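You operate a simulated robot arm through the tools that you are given. There is no shell and no other tool. Be economical: measure what you need, move in short steps, check, and stop when the job is done.

You run a simulated two-armed robot. Do the job below in one go: nothing can be reset, and whatever is moved stays where it is left.

Task
On the sideboard top, fold the tea towel in half.

Only the result counts: the job must be done as asked and must still hold three seconds after the hand-in. Knocking over, shifting, dropping, spilling or breaking anything else fails it. Flat cloth is picked up by pressing the open fingertips on it (5 to 10 N) and closing them slowly along it; thin cloth reads only 2 to 8 mm in the jaws.

Robot
Two 6-joint arms with two-finger grippers on one trunk, on a base that drives. Base frame: it is fixed to the floor where the robot stands at the start and does not move with it; the origin is under the middle of the robot, x ahead of it, y to its left, z up; the surface under the hand at the start is at about z = 900. Readings come in mm, degrees, newtons and seconds.
The left shoulder is at the start at [70, 176, 1190], the right one opposite. With the tool pointing down near the work surface each hand reaches from about 480 to 800 mm from the robot's upright axis, wherever it stands, measured 20 degrees to its own side. Places, roughly: sideboard top [600, 500, 900]. Payload 2.45 kg a hand.
The TCP of each hand is the grasp point between the finger pads, 26 mm short of the fingertips. In the tool frame z runs along the fingers and y along their closing line. Largest opening 96 mm; the body of the gripper starts 69 mm behind the TCP.
Orientation is told as [roll, pitch, yaw] about the base's x, y, z axes, in that order, counted from this pose: with the fingers straight down and closing along the base's y, the tool's x points along the base's -x, its y along +y and its z along -z.

Tools
- The arms move only by the tool nudge_tool. It takes "left_plan", "right_plan" or both (then of equal length, played together; a hand with none holds still); each is a list that holds one entry, the list of rows, each a list of 6 numbers: the shift along the tool's x, y, z in units of 150 mm (1.0 is 150 mm), then the turn, a rotation vector about the tool's x, y, z in units of 120 degrees (1.0 is 120 degrees). In form: [[[x, y, z, wx, wy, wz], ...]]. A call has 1 to 12 rows; each row is the pose to reach, as a shift and turn from the pose commanded when the call began, along the tool's axes at that moment. "left_claw" and "right_claw" are, for a hand that has rows, the closure in counts, from 0 (fully open) to 255 (shut), set as the call begins (left out, the last holds). A call with a number of a shift or a turn outside -1 to 1 is refused whole. Each row takes 0.2 s and may step no farther than 50 mm and 8.6 degrees from the row before; otherwise, or with a gripper value out of range, the whole call is refused. A pose out of reach is approached as far as the arm can. The call stops where the force on the tool passes 40 N (or 10 N more than at its start, if that is more) or the arm is blocked; 0.2 s more then pass. The fingers move at their own pace and stop on an object; they squeeze with about 31 N. The grip force told is the motor's: it shows also when the fingers shut on nothing. Time passes only in rows, and 0.2 s behind the last, so rows that repeat a pose let the fingers close. It gives the time, the measured TCP pose, the force on the tool (base axes), the opening and the grip force at its end, in the units of the frame above (readings bear some noise), with the torque about the TCP (base axes, N m) and any sound that the robot's microphone picked up, and new pictures: "views" is both (left out), scene, wrist or none (wrist: the cameras of the hands that moved).
- Cameras (640 x 400 px; columns grow to the right, rows downward): "scene" is now at [122.6, 15.8, 1483.6]; the picture's right is [0.25, -0.97, 0.00], its down [-0.77, -0.20, -0.60] and it looks along [0.58, 0.15, -0.80] (base axes); focal length 276 px, centre (320, 200). "left" rides on the left gripper at [82, -3, -98] in its tool frame; the picture's right is [0.04, 1.00, 0.00], its down [-0.73, 0.03, -0.68] and it looks along [-0.68, 0.03, 0.73] (tool axes); focal length 256 px, centre (320, 200). "right" rides on the right gripper at [82, 3, -98] in its tool frame; the picture's right is [-0.04, 1.00, 0.00], its down [-0.73, -0.03, -0.68] and it looks along [-0.68, -0.03, 0.73] (tool axes); focal length 256 px, centre (320, 200). There is no depth. A picture from a camera that has moved, and an enlarged one, comes with that camera's place and axes in the base frame and with its lens.
- raise_lower(by): slides the trunk up (or, below 0, down) by that many mm; the arms and the scene camera ride with it, the base frame stays. It gives what a move gives, with no picture.
- drive_base(legs): drives the robot by 1 to 6 legs, each [ahead, left, turn to the left] in mm, mm and degrees, along the robot's own axes; the way and the turn of a leg run together, so that a leg with both is an arc; at most 1500 mm and 180 degrees a leg. The arms and the cameras ride along, it lands a little off, and it stops where it bumps. It gives what a move gives, and a new picture of the scene camera.
- aim_head(pan, tilt): turns the head with the scene camera to pan (to the left, within 86 degrees either way) and tilt (down, from -29 to 69), counted from straight ahead of the robot. It gives what a move gives, and a new picture of the scene camera.
- inspect(camera, box): a new picture of the part [left, top, right, bottom] of that camera's present view, enlarged. It takes no simulated time.
- hand_in(): hands the job in; it is judged then, once.

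Work in short steps. Places have to be worked out from the pictures, the camera data and where the tool is seen: move nearer, look again, correct. Check each grasp and each placing, and mend what went wrong. You have 120 turns and 260 pictures in all, those below and enlarged ones among them. Open the grippers and draw the arms clear of the work before you hand the job in, unless the task says otherwise; then end with one line.

The tools are called after "Call:" as name(argument=value, ...) on one line, values as JSON. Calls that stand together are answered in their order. nudge_tool: Moves the arms, as the interface text tells. Its arguments: {"type":"object","properties":{"left_plan":{"type":"array"},"left_claw":{"type":"number"},"right_plan":{"type":"array"},"right_claw":{"type":"number"},"views":{"type":"string","enum":["both","scene","wrist","none"]}},"required":[]} The other tools are called the same way: raise_lower (by) slides the trunk up or down; drive_base (legs) drives the base; aim_head (pan, tilt) turns the head that bears the scene camera; inspect (camera, box) takes an enlarged picture of a part of a camera's view; hand_in () hands the job in.

At the start:

```text
time_s: 0.0
left_eef_pos: [522.2, 379.0, 1143.1]
left_orientation: [0.0, 0.0, 0.0]
left_contact_force: [0.7, 0.3, -0.2]
left_ft_torque: [0.01, 0.02, -0.01]
left_gripper_width: 95.8
left_grip_force: 0.1
right_eef_pos: [634.4, -112.4, 1012.5]
right_orientation: [0.0, 0.0, 0.0]
right_contact_force: [-0.2, 0.3, -0.3]
right_ft_torque: [0.01, 0.02, -0.03]
right_gripper_width: 96.1
right_grip_force: 0.0
trunk travel left (down, up): [-675.0, 165.0]
robot x, y, heading: [-0.0, 1.3, 0.3]
head pan, tilt: [14.6, 53.0]
```

scene: 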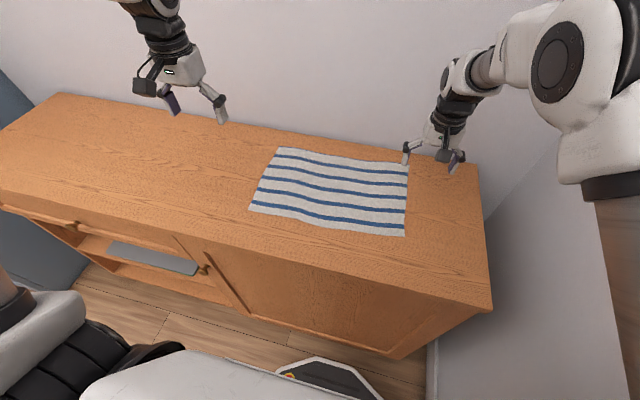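
right: 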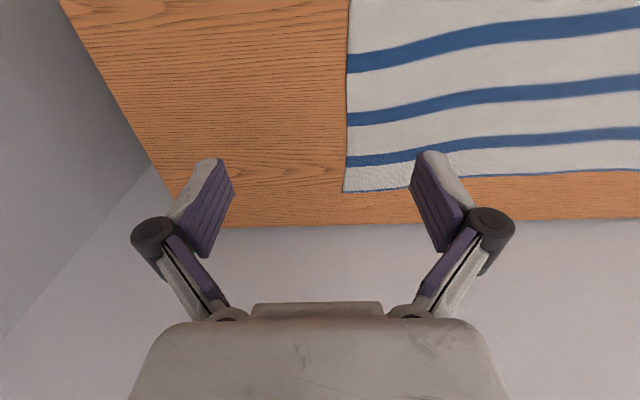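
left: 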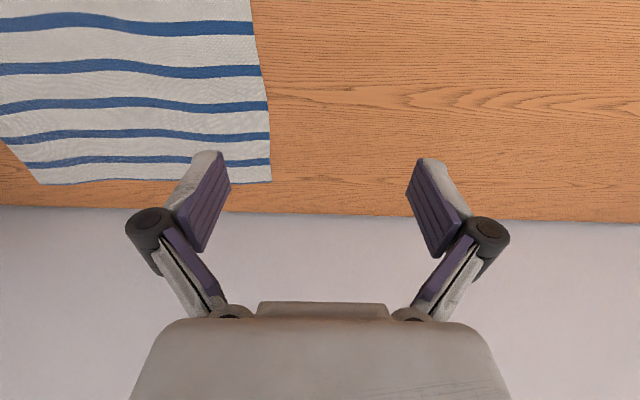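

The scene picture puts the towel on z=900 with corners near (710,302), (741,-91), (492,-98) and (469,294), and its stripes run along y. I plan to pinch both near corners and fold that edge over to the far one. First I move both hands above the near corners with the fingers part closed, then look.

Call:
nudge_tool(left_plan=[[[0.05, -0.16, 0.19, 0, 0, 0], [0.1, -0.32, 0.38, 0, 0, 0], [0.15, -0.48, 0.57, 0, 0, 0], [0.2, -0.64, 0.76, 0, 0, 0], [0.234, -0.78, 0.95, 0, 0, 0], [0.234, -0.78, 0.95, 0, 0, 0]]], right_plan=[[[0.18, 0.07, 0.02, 0, 0, 0], [0.36, 0.14, 0.04, 0, 0, 0], [0.54, 0.21, 0.06, 0, 0, 0], [0.72, 0.28, 0.08, 0, 0, 0], [0.915, 0.333, 0.08, 0, 0, 0], [0.915, 0.333, 0.08, 0, 0, 0]]], left_claw=150, right_claw=150)

```text
time_s: 1.6
left_eef_pos: [485.4, 260.0, 1000.3]
left_orientation: [0.0, 0.0, 0.0]
left_contact_force: [0.6, 0.4, 0.7]
left_ft_torque: [0.0, 0.05, 0.02]
left_gripper_width: 39.6
left_grip_force: 0.0
right_eef_pos: [510.7, -124.0, 957.8]
right_orientation: [2.6, 6.6, -2.4]
right_contact_force: [0.3, 0.1, -0.3]
right_ft_torque: [0.01, 0.01, 0.01]
right_gripper_width: 39.6
right_grip_force: 0.1
right hand out of reach, approached as far as the arm can: row 3, 4, 5, 6
trunk travel left (down, up): [-675.0, 165.0]
robot x, y, heading: [1.7, 1.9, -0.0]
head pan, tilt: [14.6, 53.0]
stopped in row 6 (right hand): the arm was blocked; the commanded pose is now the measured one
camera scene: at [122.6, 15.5, 1483.6], right [0.25, -0.97, 0.0], down [-0.77, -0.2, -0.6], along [0.58, 0.15, -0.8], focal length 276 px, centre (320, 200)
camera right: at [441.3, -122.2, 1064.1], right [0.09, 1.0, 0.04], down [0.8, -0.09, 0.59], along [0.59, -0.02, -0.81], focal length 256 px, centre (320, 200)
camera left: at [403.8, 256.8, 1098.2], right [-0.04, 1.0, 0.0], down [0.73, 0.03, 0.68], along [0.68, 0.03, -0.73], focal length 256 px, centre (320, 200)
```

scene: 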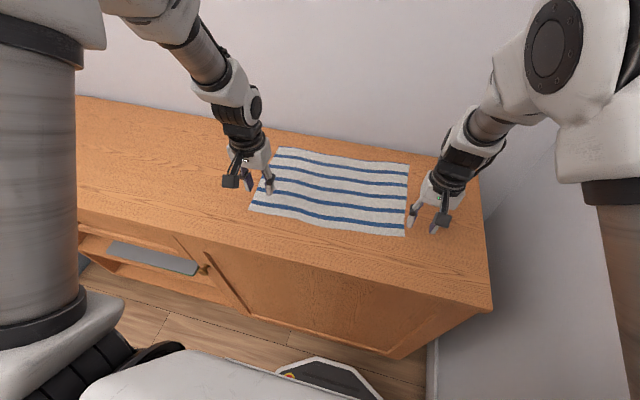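
right: 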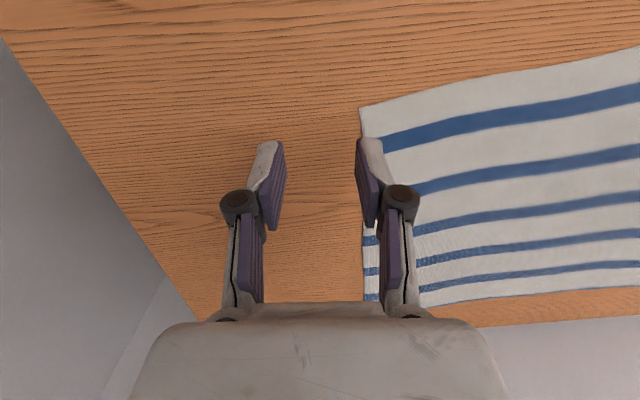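
left: 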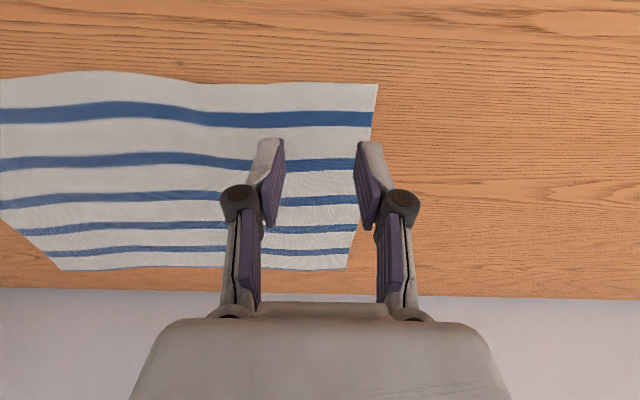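

The wrist pictures put the near-left corner at (469,302) and the near-right at about (492,-94). The right hand is too close in to reach its corner, so I raise it and shift the base left and slightly back to centre on the towel.

Call:
nudge_tool(right_plan=[[[0, 0, -0.2, 0, 0, 0], [0, 0, -0.4, 0, 0, 0]]], views="none")

Call:
drive_base(legs=[[-40, 100, 0]])

```text
time_s: 2.2
left_eef_pos: [486.4, 260.5, 999.6]
left_orientation: [0.0, 0.0, 0.0]
left_contact_force: [0.0, 1.1, -0.5]
left_ft_torque: [0.0, 0.0, -0.04]
left_gripper_width: 39.7
left_grip_force: 0.1
right_eef_pos: [515.4, -128.1, 1012.8]
right_orientation: [3.0, 7.1, -2.6]
right_contact_force: [-0.5, 0.7, 0.0]
right_ft_torque: [-0.02, 0.02, -0.03]
right_gripper_width: 39.7
right_grip_force: 0.0
trunk travel left (down, up): [-675.0, 165.0]
robot x, y, heading: [-0.0, -0.2, 0.1]
head pan, tilt: [14.6, 53.0]
```

```text
time_s: 3.4
left_eef_pos: [446.1, 356.9, 999.8]
left_orientation: [0.0, -0.1, 0.2]
left_contact_force: [-0.5, 0.4, 0.8]
left_ft_torque: [-0.02, 0.03, 0.0]
left_gripper_width: 39.8
left_grip_force: 0.0
right_eef_pos: [476.2, -30.7, 1017.5]
right_orientation: [3.1, 6.6, -2.6]
right_contact_force: [0.5, -0.8, 0.6]
right_ft_torque: [-0.03, 0.0, -0.02]
right_gripper_width: 39.5
right_grip_force: 0.0
trunk travel left (down, up): [-675.0, 165.0]
robot x, y, heading: [-42.9, 95.4, -0.1]
head pan, tilt: [14.6, 53.0]
camera scene: at [82.9, 113.1, 1483.6], right [0.25, -0.97, 0.0], down [-0.77, -0.2, -0.6], along [0.58, 0.15, -0.8], focal length 276 px, centre (320, 200)
```

scene: 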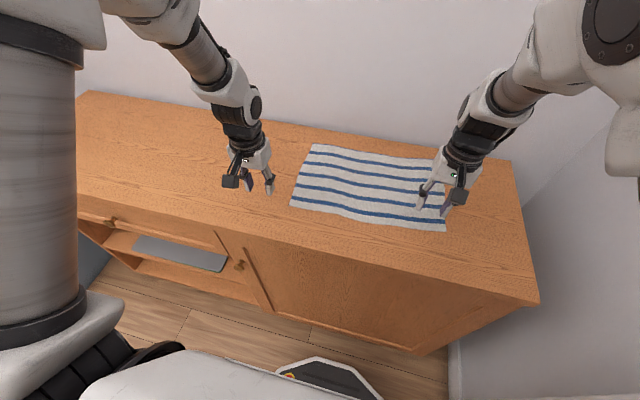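

Both hands are in good reach now. I straighten the right hand and bring each over its grasp point: left (483,270), right (506,-62), tips about 35 mm above the cloth.

Call:
nudge_tool(left_plan=[[[-0.08, -0.2, 0.08, 0, 0, 0], [-0.16, -0.4, 0.16, 0, 0, 0], [-0.247, -0.58, 0.267, 0, 0, 0], [-0.247, -0.58, 0.267, 0, 0, 0]]], right_plan=[[[-0.08, -0.07, 0.1, 0.009, -0.018, -0.007], [-0.16, -0.14, 0.2, 0.018, -0.036, -0.014], [-0.25, -0.218, 0.34, 0.026, -0.055, -0.022], [-0.25, -0.218, 0.34, 0.026, -0.055, -0.022]]])

```text
time_s: 4.4
left_eef_pos: [486.1, 270.2, 958.9]
left_orientation: [0.0, 0.1, 0.0]
left_contact_force: [-0.3, 0.2, 0.0]
left_ft_torque: [-0.04, 0.0, -0.03]
left_gripper_width: 39.6
left_grip_force: 0.0
right_eef_pos: [507.9, -60.8, 963.7]
right_orientation: [0.2, -0.2, -0.2]
right_contact_force: [0.4, 0.4, -0.6]
right_ft_torque: [0.0, 0.01, 0.02]
right_gripper_width: 39.4
right_grip_force: 0.0
trunk travel left (down, up): [-675.0, 165.0]
robot x, y, heading: [-41.4, 96.1, 0.1]
head pan, tilt: [14.6, 53.0]
camera scene: at [82.3, 113.4, 1483.7], right [0.25, -0.97, 0.0], down [-0.77, -0.2, -0.6], along [0.58, 0.15, -0.8], focal length 276 px, centre (320, 200)
camera right: at [427.5, -57.4, 1061.8], right [0.04, 1.0, 0.0], down [0.73, -0.03, 0.68], along [0.68, -0.03, -0.73], focal length 256 px, centre (320, 200)
camera left: at [402.4, 266.4, 1057.8], right [-0.04, 1.0, 0.0], down [0.73, 0.03, 0.68], along [0.68, 0.03, -0.73], focal length 256 px, centre (320, 200)
```

scene: 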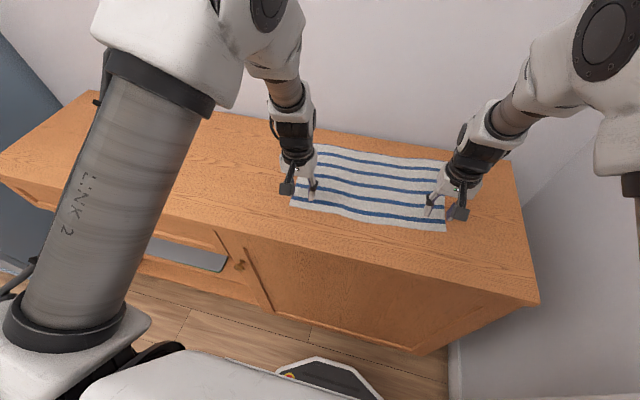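
right: 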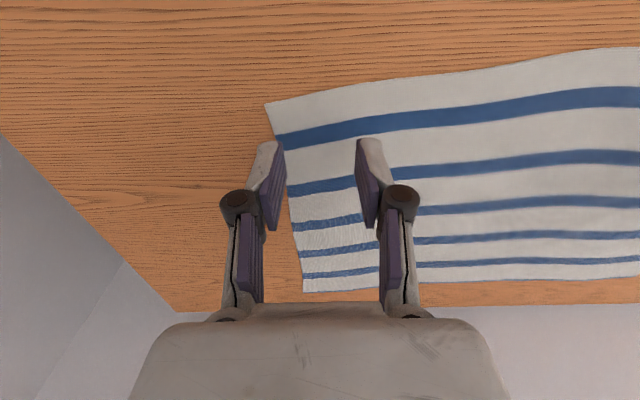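
left: 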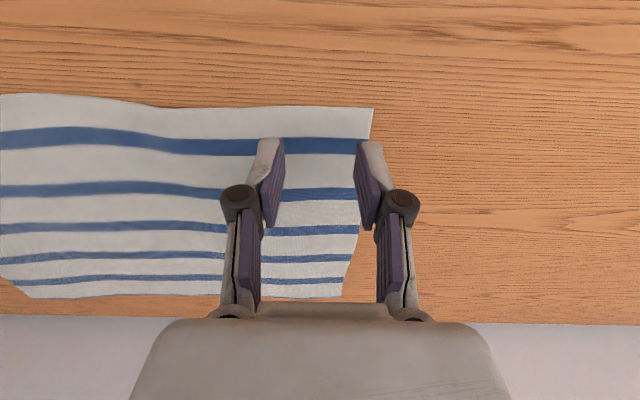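

The corners are confirmed at left near (470,303) and far (721,309), right near (493,-95) and far (740,-92). Both hands sit well inside them, so I narrow the openings to about 30 mm and lower until almost touching.

Call:
nudge_tool(left_plan=[[[0, 0, 0.1, 0, 0, 0], [0, 0, 0.187, 0, 0, 0], [0, 0, 0.2, 0, 0, 0], [0, 0, 0.2, 0, 0, 0]]], right_plan=[[[0, 0, 0.12, 0, 0, 0], [0, 0, 0.22, 0, 0, 0], [0, 0, 0.235, 0, 0, 0], [0, 0, 0.235, 0, 0, 0]]], left_claw=175, right_claw=175, views="none")

```text
time_s: 5.4
left_eef_pos: [485.0, 270.9, 929.9]
left_orientation: [0.0, 0.0, 0.1]
left_contact_force: [0.7, 0.4, 0.1]
left_ft_torque: [-0.03, -0.03, -0.02]
left_gripper_width: 30.1
left_grip_force: 0.1
right_eef_pos: [508.2, -62.1, 927.9]
right_orientation: [0.1, -0.1, -0.1]
right_contact_force: [1.7, 0.4, 5.2]
right_ft_torque: [-0.11, -0.03, 0.01]
right_gripper_width: 30.6
right_grip_force: 0.2
trunk travel left (down, up): [-675.0, 165.0]
robot x, y, heading: [-39.2, 97.1, -0.2]
head pan, tilt: [14.6, 53.0]
```

The right hand already presses at 5 N at TCP z of about 928, so I lower the left about 2 mm and check.

Call:
nudge_tool(left_plan=[[[0, 0, 0.007, 0, 0, 0], [0, 0, 0.013, 0, 0, 0], [0, 0, 0.013, 0, 0, 0]]], views="none")

```text
time_s: 6.2
left_eef_pos: [485.5, 271.0, 928.1]
left_orientation: [0.1, 0.0, 0.2]
left_contact_force: [-0.4, -0.2, -0.7]
left_ft_torque: [0.0, -0.01, 0.0]
left_gripper_width: 30.3
left_grip_force: 0.2
right_eef_pos: [507.6, -60.6, 928.4]
right_orientation: [0.2, -0.2, -0.1]
right_contact_force: [2.2, -1.0, 8.0]
right_ft_torque: [-0.16, 0.01, 0.03]
right_gripper_width: 30.6
right_grip_force: 0.2
trunk travel left (down, up): [-675.0, 165.0]
robot x, y, heading: [-39.8, 95.9, -0.0]
head pan, tilt: [14.6, 53.0]
```

The left hand still reads no contact, so I step it down another 2 mm or so.

Call:
nudge_tool(left_plan=[[[0, 0, 0.007, 0, 0, 0], [0, 0, 0.014, 0, 0, 0], [0, 0, 0.014, 0, 0, 0]]], views="none")

```text
time_s: 7.0
left_eef_pos: [484.1, 271.7, 927.1]
left_orientation: [0.0, -0.2, 0.1]
left_contact_force: [3.0, 0.0, 14.9]
left_ft_torque: [0.07, -0.04, -0.04]
left_gripper_width: 27.2
left_grip_force: 0.1
right_eef_pos: [506.6, -62.1, 927.4]
right_orientation: [0.1, -0.2, -0.3]
right_contact_force: [-0.2, 0.1, 0.8]
right_ft_torque: [0.02, -0.01, 0.0]
right_gripper_width: 30.5
right_grip_force: 0.1
trunk travel left (down, up): [-675.0, 165.0]
robot x, y, heading: [-38.3, 98.7, 0.2]
head pan, tilt: [14.6, 53.0]
```

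Contact is stiff: the left reads 15 N and the right has eased to about 1 N. I raise the left a little and lower the right a little.

Call:
nudge_tool(left_plan=[[[0, 0, -0.003, 0, 0, 0], [0, 0, -0.004, 0, 0, 0]]], right_plan=[[[0, 0, 0.003, 0, 0, 0], [0, 0, 0.004, 0, 0, 0]]], views="none")

```text
time_s: 7.6
left_eef_pos: [481.2, 271.8, 927.3]
left_orientation: [0.0, 0.0, 0.0]
left_contact_force: [0.8, -0.1, 5.7]
left_ft_torque: [0.01, -0.01, 0.02]
left_gripper_width: 30.5
left_grip_force: 0.0
right_eef_pos: [507.3, -62.3, 927.5]
right_orientation: [0.1, -0.1, -0.2]
right_contact_force: [-1.0, -0.6, 11.3]
right_ft_torque: [-0.24, 0.1, -0.05]
right_gripper_width: 31.1
right_grip_force: 0.7
trunk travel left (down, up): [-675.0, 165.0]
robot x, y, heading: [-39.2, 100.1, -0.2]
head pan, tilt: [14.6, 53.0]
```

Left 6 N and right 11 N are close to the target range. I close both slowly, in steps.

Call:
nudge_tool(left_plan=[[[0, 0, 0, 0, 0, 0]]], right_plan=[[[0, 0, -0.001, 0, 0, 0]]], left_claw=190, right_claw=190, views="none")

Call:
nudge_tool(left_plan=[[[0, 0, 0, 0, 0, 0]]], right_plan=[[[0, 0, 0, 0, 0, 0]]], left_claw=205, right_claw=205, views="wrist")

```text
time_s: 8.0
left_eef_pos: [481.9, 271.1, 927.1]
left_orientation: [0.0, -0.1, 0.1]
left_contact_force: [-1.3, -0.7, 7.4]
left_ft_torque: [-0.01, 0.04, 0.01]
left_gripper_width: 24.2
left_grip_force: 0.0
right_eef_pos: [507.3, -60.4, 927.1]
right_orientation: [0.2, -0.4, -0.2]
right_contact_force: [0.8, -0.5, 13.5]
right_ft_torque: [-0.23, 0.08, 0.04]
right_gripper_width: 25.2
right_grip_force: 0.5
trunk travel left (down, up): [-675.0, 165.0]
robot x, y, heading: [-40.2, 97.8, -0.1]
head pan, tilt: [14.6, 53.0]
```

```text
time_s: 8.4
left_eef_pos: [482.2, 271.1, 927.7]
left_orientation: [0.1, -0.1, 0.2]
left_contact_force: [-0.2, -0.3, 5.9]
left_ft_torque: [-0.01, 0.04, 0.0]
left_gripper_width: 18.0
left_grip_force: 0.1
right_eef_pos: [507.5, -60.8, 927.3]
right_orientation: [0.1, -0.2, -0.2]
right_contact_force: [0.1, -2.0, 17.3]
right_ft_torque: [-0.27, 0.01, 0.04]
right_gripper_width: 19.0
right_grip_force: 0.4
trunk travel left (down, up): [-675.0, 165.0]
robot x, y, heading: [-40.7, 95.4, 0.1]
head pan, tilt: [14.6, 53.0]
camera right: at [426.0, -58.0, 1025.4], right [0.04, 1.0, 0.0], down [0.73, -0.03, 0.68], along [0.68, -0.03, -0.73], focal length 256 px, centre (320, 200)
camera left: at [399.2, 268.1, 1025.6], right [-0.04, 1.0, 0.0], down [0.73, 0.03, 0.68], along [0.68, 0.03, -0.73], focal length 256 px, centre (320, 200)
```

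right: 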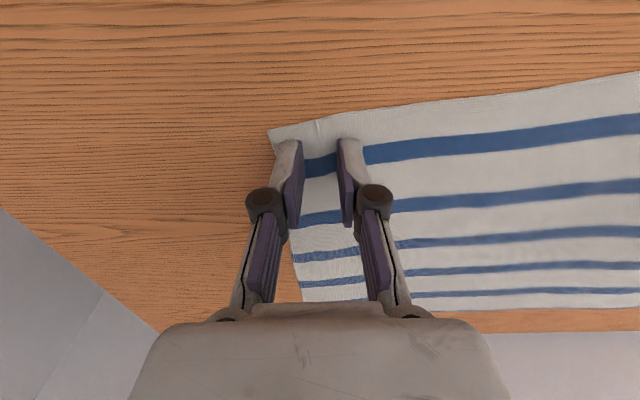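
left: 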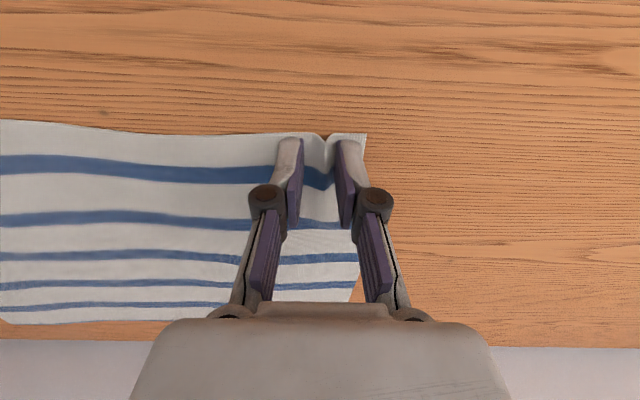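

The left hand is gathering a good ridge and the right is beginning to. The right reads 17 N, so I ease it slightly and keep closing.

Call:
nudge_tool(left_plan=[[[0, 0, 0, 0, 0, 0]]], right_plan=[[[0, 0, -0.002, 0, 0, 0]]], left_claw=220, right_claw=220, views="none")

Call:
nudge_tool(left_plan=[[[0, 0, 0, 0, 0, 0]]], right_plan=[[[0, 0, -0.001, 0, 0, 0]]], left_claw=235, right_claw=235, views="wrist")

```text
time_s: 8.8
left_eef_pos: [482.0, 271.8, 926.9]
left_orientation: [0.0, -0.2, 0.1]
left_contact_force: [-0.6, -0.1, 2.4]
left_ft_torque: [-0.02, 0.02, 0.0]
left_gripper_width: 12.4
left_grip_force: 0.1
right_eef_pos: [506.3, -60.6, 927.1]
right_orientation: [0.1, -0.4, -0.1]
right_contact_force: [2.2, -2.5, 22.7]
right_ft_torque: [-0.34, 0.02, 0.04]
right_gripper_width: 12.6
right_grip_force: 0.0
trunk travel left (down, up): [-675.0, 165.0]
robot x, y, heading: [-39.5, 97.4, -0.1]
head pan, tilt: [14.6, 53.0]
```

```text
time_s: 9.2
left_eef_pos: [481.9, 272.2, 927.5]
left_orientation: [0.0, -0.1, 0.2]
left_contact_force: [-1.0, -0.7, 1.2]
left_ft_torque: [0.0, 0.02, -0.03]
left_gripper_width: 7.7
left_grip_force: 0.2
right_eef_pos: [505.3, -61.9, 926.5]
right_orientation: [0.1, -0.2, -0.1]
right_contact_force: [-0.1, -0.8, 20.1]
right_ft_torque: [-0.15, 0.07, -0.02]
right_gripper_width: 6.2
right_grip_force: 0.1
trunk travel left (down, up): [-675.0, 165.0]
robot x, y, heading: [-38.7, 96.4, -0.0]
head pan, tilt: [14.6, 53.0]
camera right: at [425.4, -57.5, 1024.9], right [0.04, 1.0, 0.0], down [0.73, -0.03, 0.68], along [0.68, -0.03, -0.73], focal length 256 px, centre (320, 200)
camera left: at [399.1, 268.6, 1025.5], right [-0.04, 1.0, 0.0], down [0.73, 0.03, 0.68], along [0.68, 0.03, -0.73], focal length 256 px, centre (320, 200)
```

right: 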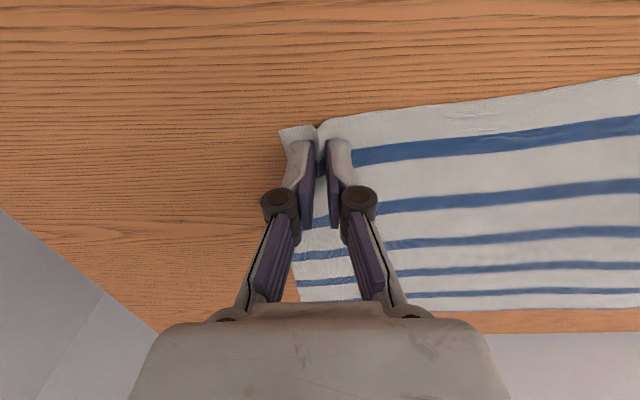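
left: 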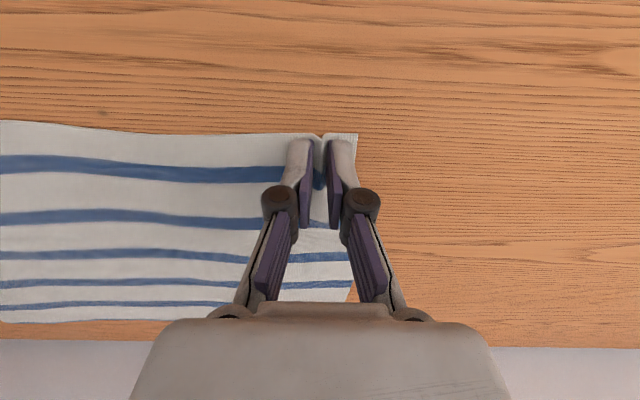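

Both ridges sit between the fingers. I shut the grippers fully, wait a moment, then lift 30 mm to test the hold.

Call:
nudge_tool(left_plan=[[[0, 0, 0, 0, 0, 0], [0, 0, 0, 0, 0, 0], [0, 0, -0.05, 0, 0, 0], [0, 0, -0.12, 0, 0, 0], [0, 0, -0.2, 0, 0, 0], [0, 0, -0.2, 0, 0, 0]]], right_plan=[[[0, 0, 0, 0, 0, 0], [0, 0, 0, 0, 0, 0], [0, 0, -0.05, 0, 0, 0], [0, 0, -0.12, 0, 0, 0], [0, 0, -0.2, 0, 0, 0], [0, 0, -0.2, 0, 0, 0]]], left_claw=255, right_claw=255)

```text
time_s: 10.6
left_eef_pos: [484.8, 271.8, 956.2]
left_orientation: [-0.1, 0.0, 0.0]
left_contact_force: [0.7, -6.0, -0.7]
left_ft_torque: [-0.08, -0.02, -0.02]
left_gripper_width: 3.4
left_grip_force: 34.9
right_eef_pos: [508.3, -60.6, 955.5]
right_orientation: [0.1, -0.1, -0.2]
right_contact_force: [-0.2, 4.8, -0.4]
right_ft_torque: [0.14, 0.04, -0.02]
right_gripper_width: 3.4
right_grip_force: 35.4
trunk travel left (down, up): [-675.0, 165.0]
robot x, y, heading: [-41.4, 95.0, 0.2]
head pan, tilt: [14.6, 53.0]
camera scene: at [83.4, 113.2, 1483.5], right [0.25, -0.97, 0.0], down [-0.77, -0.2, -0.6], along [0.58, 0.15, -0.8], focal length 276 px, centre (320, 200)
camera right: at [427.6, -56.8, 1053.7], right [0.04, 1.0, 0.0], down [0.73, -0.03, 0.68], along [0.68, -0.03, -0.73], focal length 256 px, centre (320, 200)
camera left: at [401.5, 268.0, 1055.3], right [-0.04, 1.0, 0.0], down [0.73, 0.03, 0.68], along [0.68, 0.03, -0.73], focal length 256 px, centre (320, 200)
```

scene: 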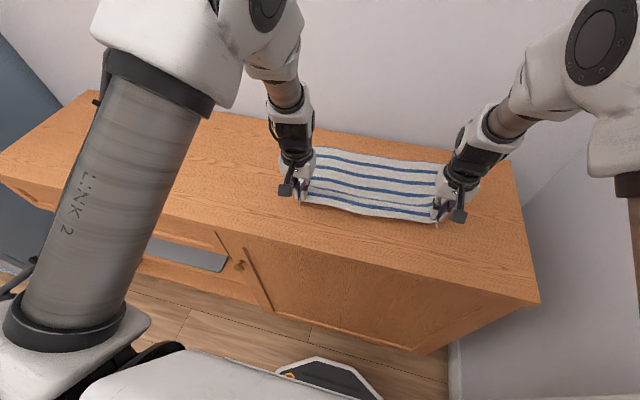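
right: 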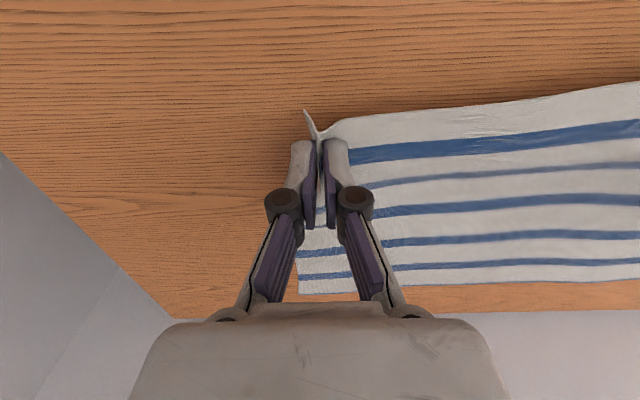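
left: 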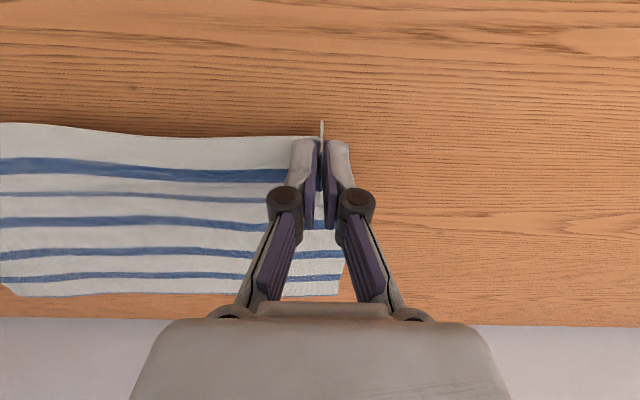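

Both hands hold the cloth (3.4 mm opening, about 35 N grip). I take the near edge up and over in an arc, stopping halfway to check.

Call:
nudge_tool(left_plan=[[[-0.03, -0.01, -0.09, 0, 0, 0], [-0.067, -0.02, -0.167, 0, 0, 0], [-0.11, -0.02, -0.24, 0, 0, 0], [-0.167, -0.02, -0.313, 0, 0, 0], [-0.233, -0.02, -0.38, 0, 0, 0], [-0.3, -0.02, -0.433, 0, 0, 0], [-0.38, -0.02, -0.48, 0, 0, 0], [-0.467, -0.02, -0.52, 0, 0, 0], [-0.55, -0.02, -0.545, 0, 0, 0], [-0.633, -0.02, -0.56, 0, 0, 0], [-0.72, -0.02, -0.567, 0, 0, 0], [-0.8, -0.02, -0.567, 0, 0, 0]]], right_plan=[[[-0.03, 0.01, -0.09, 0, 0, 0], [-0.067, 0.02, -0.167, 0, 0, 0], [-0.11, 0.02, -0.24, 0, 0, 0], [-0.167, 0.02, -0.313, 0, 0, 0], [-0.233, 0.02, -0.38, 0, 0, 0], [-0.3, 0.02, -0.433, 0, 0, 0], [-0.38, 0.02, -0.48, 0, 0, 0], [-0.467, 0.02, -0.52, 0, 0, 0], [-0.55, 0.02, -0.545, 0, 0, 0], [-0.633, 0.02, -0.56, 0, 0, 0], [-0.72, 0.02, -0.567, 0, 0, 0], [-0.8, 0.02, -0.567, 0, 0, 0]]])

```text
time_s: 13.2
left_eef_pos: [604.9, 268.0, 1041.5]
left_orientation: [0.0, 0.1, 0.0]
left_contact_force: [0.3, -0.8, 0.8]
left_ft_torque: [-0.07, 0.0, 0.06]
left_gripper_width: 0.6
left_grip_force: 28.8
right_eef_pos: [626.9, -59.1, 1040.8]
right_orientation: [0.2, 0.0, -0.1]
right_contact_force: [0.0, 0.9, 0.8]
right_ft_torque: [-0.03, -0.03, 0.05]
right_gripper_width: 0.6
right_grip_force: 27.7
trunk travel left (down, up): [-675.0, 165.0]
robot x, y, heading: [-44.4, 98.5, 0.3]
head pan, tilt: [14.6, 53.0]
camera scene: at [84.0, 113.1, 1483.5], right [0.25, -0.97, 0.0], down [-0.77, -0.2, -0.6], along [0.58, 0.15, -0.8], focal length 276 px, centre (320, 200)
camera right: at [546.5, -55.4, 1138.8], right [0.04, 1.0, 0.0], down [0.73, -0.03, 0.68], along [0.68, -0.03, -0.73], focal length 256 px, centre (320, 200)
camera left: at [521.9, 263.8, 1138.9], right [-0.04, 1.0, 0.0], down [0.73, 0.03, 0.68], along [0.68, 0.03, -0.73], focal length 256 px, centre (320, 200)
```

scene: 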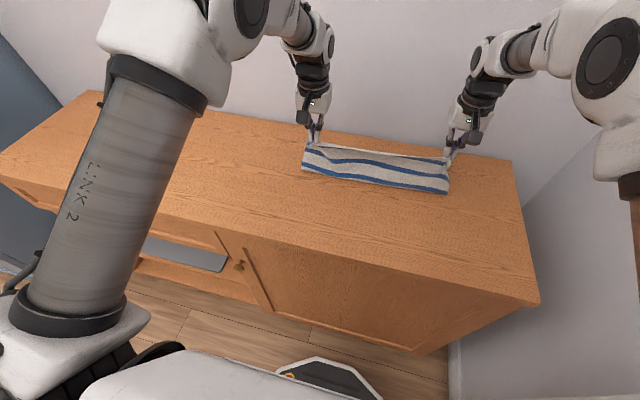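
right: 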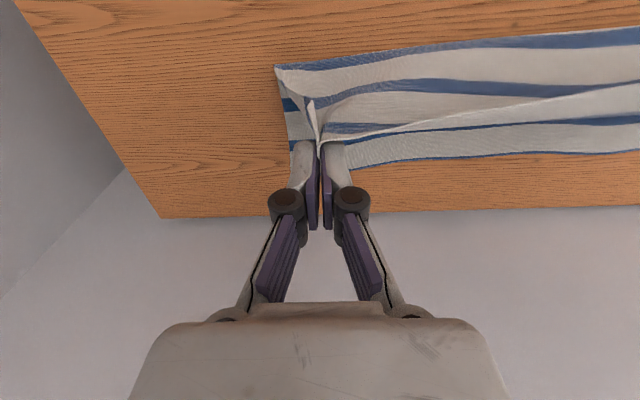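
left: 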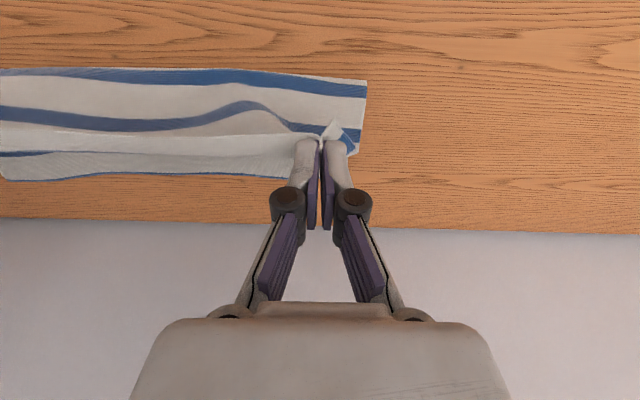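

The cloth now hangs from its edge at the fingertips with the fold line near x=595, which suits the fold. I carry on over and down to the far edge, slowly because the grip is thin.

Call:
nudge_tool(left_plan=[[[-0.083, 0, 0.013, 0, 0, 0], [-0.167, 0, 0.03, 0, 0, 0], [-0.25, 0, 0.06, 0, 0, 0], [-0.333, 0, 0.1, 0, 0, 0], [-0.41, 0, 0.15, 0, 0, 0], [-0.48, 0, 0.2, 0, 0, 0], [-0.55, 0, 0.27, 0, 0, 0], [-0.62, 0, 0.35, 0, 0, 0], [-0.69, 0, 0.44, 0, 0, 0], [-0.74, 0, 0.53, 0, 0, 0], [-0.77, 0, 0.6, 0, 0, 0]]], right_plan=[[[-0.083, 0, 0.013, 0, 0, 0], [-0.167, 0, 0.03, 0, 0, 0], [-0.25, 0, 0.06, 0, 0, 0], [-0.333, 0, 0.1, 0, 0, 0], [-0.41, 0, 0.15, 0, 0, 0], [-0.48, 0, 0.2, 0, 0, 0], [-0.55, 0, 0.27, 0, 0, 0], [-0.62, 0, 0.35, 0, 0, 0], [-0.68, 0, 0.44, 0, 0, 0], [-0.73, 0, 0.53, 0, 0, 0], [-0.75, 0, 0.6, 0, 0, 0]]])

```text
time_s: 15.6
left_eef_pos: [713.7, 268.9, 952.8]
left_orientation: [0.0, 0.0, 0.0]
left_contact_force: [0.0, -4.9, 0.5]
left_ft_torque: [-0.17, 0.01, 0.03]
left_gripper_width: 2.8
left_grip_force: 28.6
left hand out of reach, approached as far as the arm can: row 11
right_eef_pos: [713.6, -64.2, 958.1]
right_orientation: [0.2, -0.1, -0.2]
right_contact_force: [0.2, 6.7, 0.8]
right_ft_torque: [0.07, -0.02, -0.07]
right_gripper_width: 1.1
right_grip_force: 30.7
right hand out of reach, approached as far as the arm can: row 8, 9, 10, 11
trunk travel left (down, up): [-675.0, 165.0]
robot x, y, heading: [-38.7, 97.8, 0.0]
head pan, tilt: [14.6, 53.0]
camera scene: at [82.7, 113.1, 1483.6], right [0.25, -0.97, 0.0], down [-0.77, -0.2, -0.6], along [0.58, 0.15, -0.8], focal length 276 px, centre (320, 200)
camera right: at [633.2, -60.2, 1057.6], right [0.04, 1.0, 0.0], down [0.73, -0.03, 0.68], along [0.68, -0.03, -0.73], focal length 256 px, centre (320, 200)
camera left: at [631.1, 265.4, 1050.2], right [-0.04, 1.0, 0.0], down [0.73, 0.03, 0.68], along [0.68, 0.03, -0.73], focal length 256 px, centre (320, 200)
```

scene: 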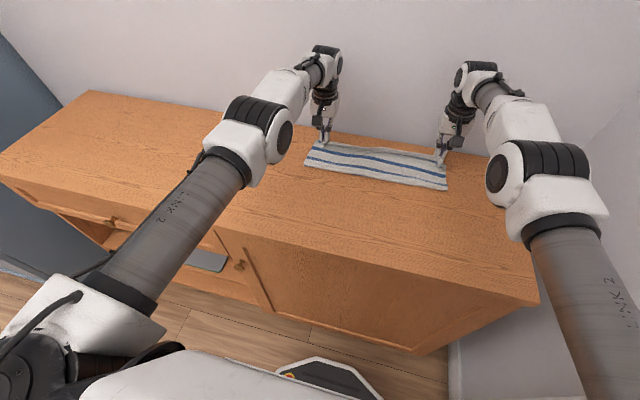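
right: 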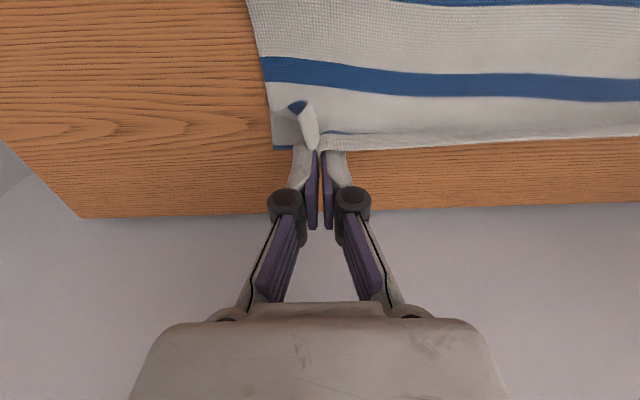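
left: 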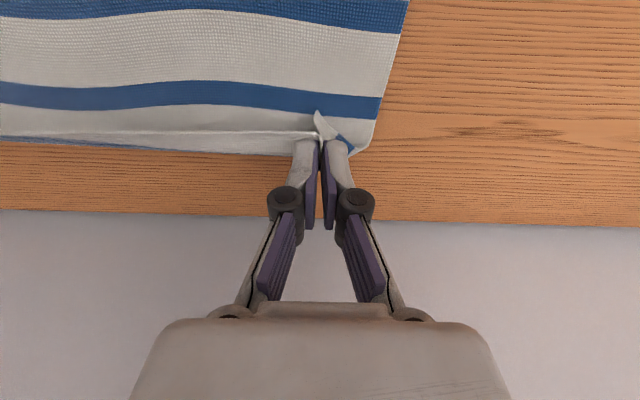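

The edge is nearly at the far edge, but the right hand is out of reach. Left and right still need about 15-25 mm, so I drive the base forward 25 mm, which carries both hands with it.

Call:
drive_base(legs=[[25, 0, 0]])

Call:
nudge_tool(left_plan=[[[0, -0.02, 0.03, 0, 0, 0], [0, -0.03, 0.06, 0, 0, 0], [0, -0.03, 0.06, 0, 0, 0]]], right_plan=[[[0, 0.02, 0.03, 0, 0, 0], [0, 0.03, 0.06, 0, 0, 0], [0, 0.03, 0.06, 0, 0, 0]]])

```text
time_s: 16.4
left_eef_pos: [737.1, 268.9, 955.3]
left_orientation: [-0.1, -0.1, 0.2]
left_contact_force: [0.5, -4.2, 2.0]
left_ft_torque: [-0.14, -0.04, 0.0]
left_gripper_width: 2.3
left_grip_force: 35.3
right_eef_pos: [736.8, -63.6, 962.2]
right_orientation: [0.1, -0.4, -0.1]
right_contact_force: [-0.4, 5.4, 1.3]
right_ft_torque: [0.11, -0.05, -0.04]
right_gripper_width: 1.4
right_grip_force: 30.2
trunk travel left (down, up): [-675.0, 165.0]
robot x, y, heading: [-15.5, 98.9, -0.0]
head pan, tilt: [14.6, 53.0]
camera scene: at [103.4, 113.2, 1484.2], right [0.25, -0.97, 0.0], down [-0.77, -0.2, -0.6], along [0.58, 0.15, -0.8], focal length 276 px, centre (320, 200)
```

scene: 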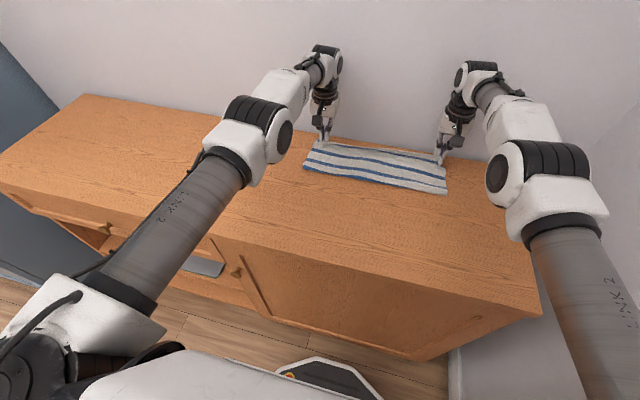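

```text
time_s: 17.2
left_eef_pos: [739.5, 265.6, 940.9]
left_orientation: [0.0, 0.0, 0.0]
left_contact_force: [-0.4, 0.7, 0.1]
left_ft_torque: [-0.08, 0.06, 0.0]
left_gripper_width: 1.4
left_grip_force: 26.9
right_eef_pos: [739.7, -58.0, 950.4]
right_orientation: [0.2, -0.2, -0.1]
right_contact_force: [0.2, 0.9, 0.5]
right_ft_torque: [-0.02, -0.02, 0.0]
right_gripper_width: 0.7
right_grip_force: 30.2
trunk travel left (down, up): [-675.0, 165.0]
robot x, y, heading: [-19.9, 97.9, 0.0]
head pan, tilt: [14.6, 53.0]
camera scene: at [108.7, 113.4, 1483.5], right [0.25, -0.97, 0.0], down [-0.77, -0.2, -0.6], along [0.58, 0.15, -0.8], focal length 276 px, centre (320, 200)
camera right: at [659.3, -54.9, 1048.4], right [0.04, 1.0, 0.0], down [0.73, -0.03, 0.68], along [0.68, -0.03, -0.73], focal length 256 px, centre (320, 200)
camera left: at [657.0, 261.2, 1040.7], right [-0.04, 1.0, 0.0], down [0.73, 0.03, 0.68], along [0.68, 0.03, -0.73], focal length 256 px, centre (320, 200)
```

scene: 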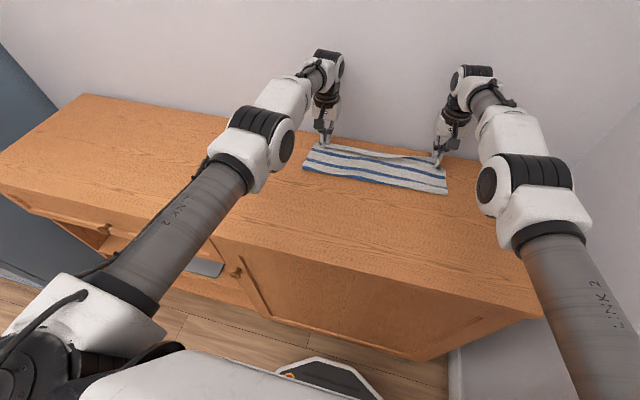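
right: 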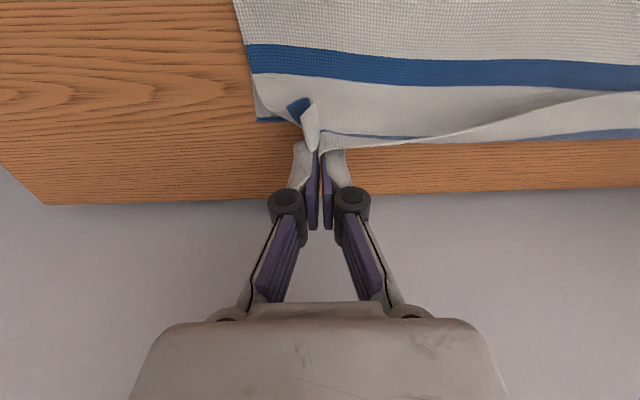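
left: 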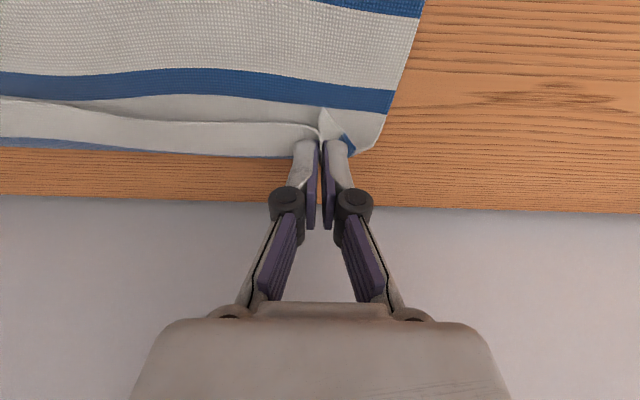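

The lower layer's far edge on the left appears to have moved to about 745 while the top edge is at about 727. I enlarge the scene to measure the fold line and edges.

Call:
inspect(camera="scene", box=[280, 120, 480, 220])

```text
3.20 times, centred on (380, 170) of scene
camera zoom: at [108.7, 113.4, 1483.5], right [0.25, -0.97, 0.0], down [-0.77, -0.2, -0.6], along [0.58, 0.15, -0.8], focal length 883 px, centre (128, 296)
```

zoom: 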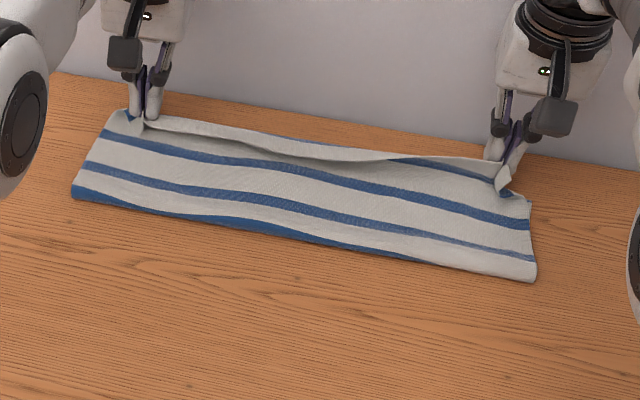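

The fold line is at x≈630 and the lower far edge at ≈748 on the left and ≈738 on the right. The top layer still has slack, so I move both hands about 13 mm forward with the base, then widen slightly and lower.

Call:
drive_base(legs=[[13, 0, 0]])

Call:
nudge_tool(left_plan=[[[-0.01, 0.01, 0.015, 0, 0, 0], [-0.02, 0.02, 0.035, 0, 0, 0], [-0.02, 0.02, 0.04, 0, 0, 0]]], right_plan=[[[0.01, -0.01, 0.03, 0, 0, 0], [0.02, -0.02, 0.07, 0, 0, 0], [0.02, -0.02, 0.1, 0, 0, 0]]])

```text
time_s: 17.9
left_eef_pos: [749.4, 264.6, 944.8]
left_orientation: [0.0, -0.2, 0.2]
left_contact_force: [-0.3, -0.7, 4.0]
left_ft_torque: [0.0, -0.03, 0.04]
left_gripper_width: 3.4
left_grip_force: 28.8
right_eef_pos: [750.0, -57.6, 953.5]
right_orientation: [0.2, -0.4, -0.1]
right_contact_force: [-0.3, -0.3, 1.2]
right_ft_torque: [-0.02, -0.02, -0.04]
right_gripper_width: 0.9
right_grip_force: 30.4
trunk travel left (down, up): [-675.0, 165.0]
robot x, y, heading: [-1.3, 94.3, -0.1]
head pan, tilt: [14.6, 53.0]
camera scene: at [116.9, 113.4, 1484.0], right [0.25, -0.97, 0.0], down [-0.77, -0.2, -0.6], along [0.58, 0.15, -0.8], focal length 276 px, centre (320, 200)
```

scene: 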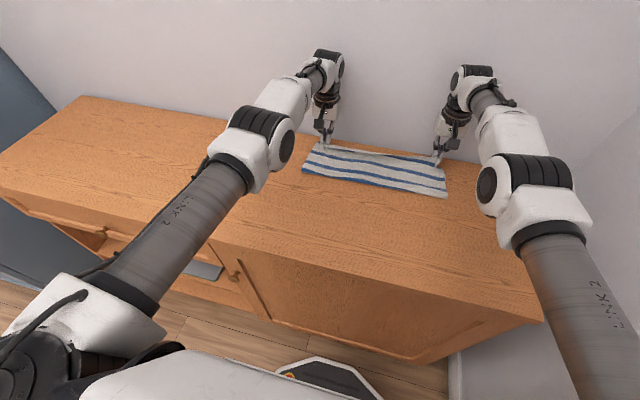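

```text
time_s: 18.7
left_eef_pos: [753.0, 266.6, 938.9]
left_orientation: [0.0, 0.0, 0.1]
left_contact_force: [-1.4, -1.7, 2.4]
left_ft_torque: [-0.11, 0.02, 0.0]
left_gripper_width: 0.5
left_grip_force: 29.5
right_eef_pos: [749.6, -62.4, 934.0]
right_orientation: [0.2, -0.1, -0.3]
right_contact_force: [0.1, 0.9, 1.0]
right_ft_torque: [0.02, 0.03, -0.02]
right_gripper_width: 0.8
right_grip_force: 29.6
trunk travel left (down, up): [-675.0, 165.0]
robot x, y, heading: [-2.4, 100.2, 0.2]
head pan, tilt: [14.6, 53.0]
camera scene: at [121.4, 113.2, 1483.5], right [0.25, -0.97, 0.0], down [-0.77, -0.2, -0.6], along [0.58, 0.15, -0.8], focal length 276 px, centre (320, 200)
camera right: at [668.4, -57.8, 1033.6], right [0.04, 1.0, 0.0], down [0.73, -0.03, 0.68], along [0.68, -0.03, -0.73], focal length 256 px, centre (320, 200)
camera left: at [669.8, 264.1, 1036.3], right [-0.04, 1.0, 0.0], down [0.73, 0.03, 0.68], along [0.68, 0.03, -0.73], focal length 256 px, centre (320, 200)
```

scene: 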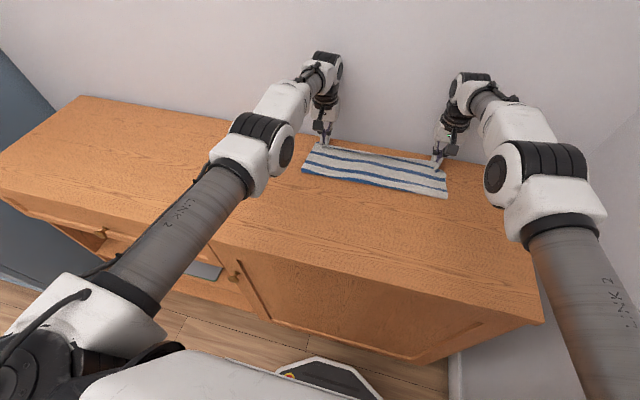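
right: 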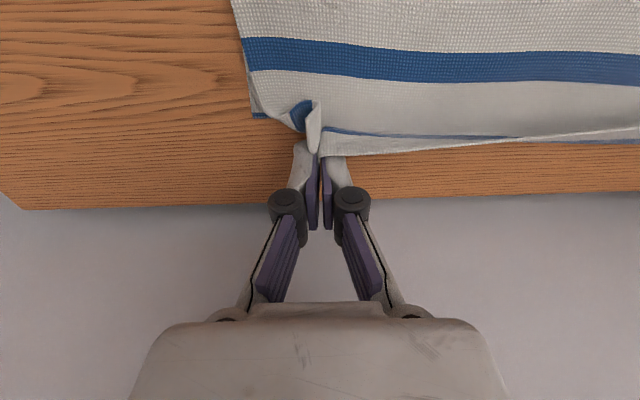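
left: 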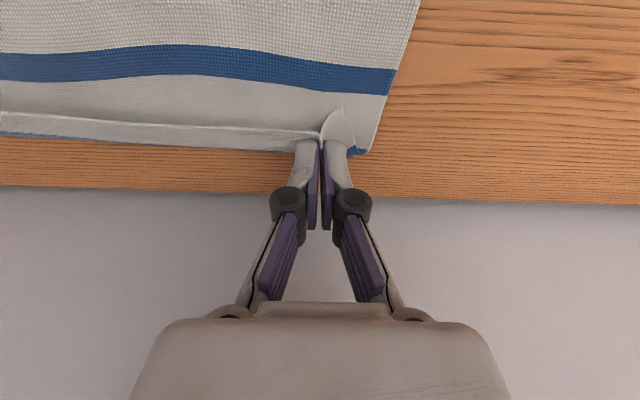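

The edges now nearly coincide. I lower each hand the last few millimetres and open gently.

Call:
nudge_tool(left_plan=[[[0, 0, 0.025, 0, 0, 0], [0, 0, 0.045, 0, 0, 0], [0, 0, 0.045, 0, 0, 0]]], right_plan=[[[0.01, 0, 0.01, 0, 0, 0], [0.02, 0, 0.02, 0, 0, 0], [0.02, 0, 0.02, 0, 0, 0]]], views="none")

Call:
nudge_tool(left_plan=[[[0, 0, 0, 0, 0, 0], [0, 0, 0, 0, 0, 0]]], right_plan=[[[0, 0, 0, 0, 0, 0], [0, 0, 0, 0, 0, 0]]], left_claw=215, right_claw=215, views="wrist")

```text
time_s: 19.5
left_eef_pos: [750.9, 268.5, 930.4]
left_orientation: [0.0, 0.1, 0.1]
left_contact_force: [0.0, -5.6, 0.4]
left_ft_torque: [0.3, -0.04, 0.01]
left_gripper_width: 0.3
left_grip_force: 29.3
left hand out of reach, approached as far as the arm can: row 2, 3
right_eef_pos: [745.6, -62.0, 933.7]
right_orientation: [0.0, -0.2, -0.1]
right_contact_force: [-0.8, 2.8, 0.3]
right_ft_torque: [0.04, 0.01, -0.02]
right_gripper_width: 3.1
right_grip_force: 27.7
trunk travel left (down, up): [-675.0, 165.0]
robot x, y, heading: [1.0, 94.5, -0.1]
head pan, tilt: [14.6, 53.0]
```

```text
time_s: 20.1
left_eef_pos: [750.3, 267.7, 930.6]
left_orientation: [0.0, 0.0, 0.0]
left_contact_force: [-0.2, 0.5, -0.2]
left_ft_torque: [0.01, -0.01, 0.02]
left_gripper_width: 15.1
left_grip_force: 0.0
right_eef_pos: [744.9, -60.9, 933.2]
right_orientation: [0.1, -0.2, 0.0]
right_contact_force: [-0.1, -0.1, 0.9]
right_ft_torque: [-0.04, 0.01, -0.01]
right_gripper_width: 15.5
right_grip_force: 0.1
trunk travel left (down, up): [-675.0, 165.0]
robot x, y, heading: [-1.4, 97.9, 0.3]
head pan, tilt: [14.6, 53.0]
camera right: at [665.0, -58.3, 1031.1], right [0.04, 1.0, 0.0], down [0.73, -0.03, 0.68], along [0.68, -0.03, -0.73], focal length 256 px, centre (320, 200)
camera left: at [668.7, 265.0, 1028.7], right [-0.04, 1.0, 0.0], down [0.73, 0.03, 0.68], along [0.68, 0.03, -0.73], focal length 256 px, centre (320, 200)
```

right: 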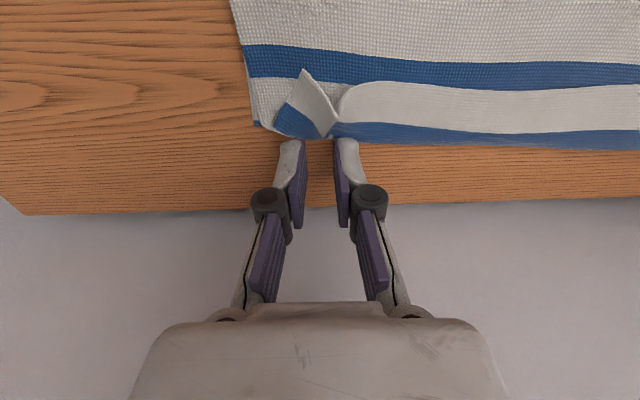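
left: 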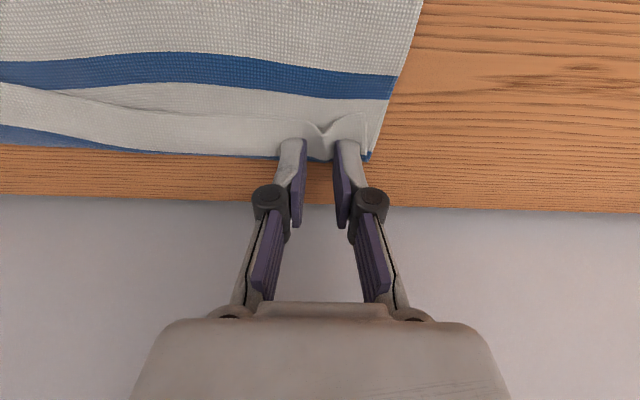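

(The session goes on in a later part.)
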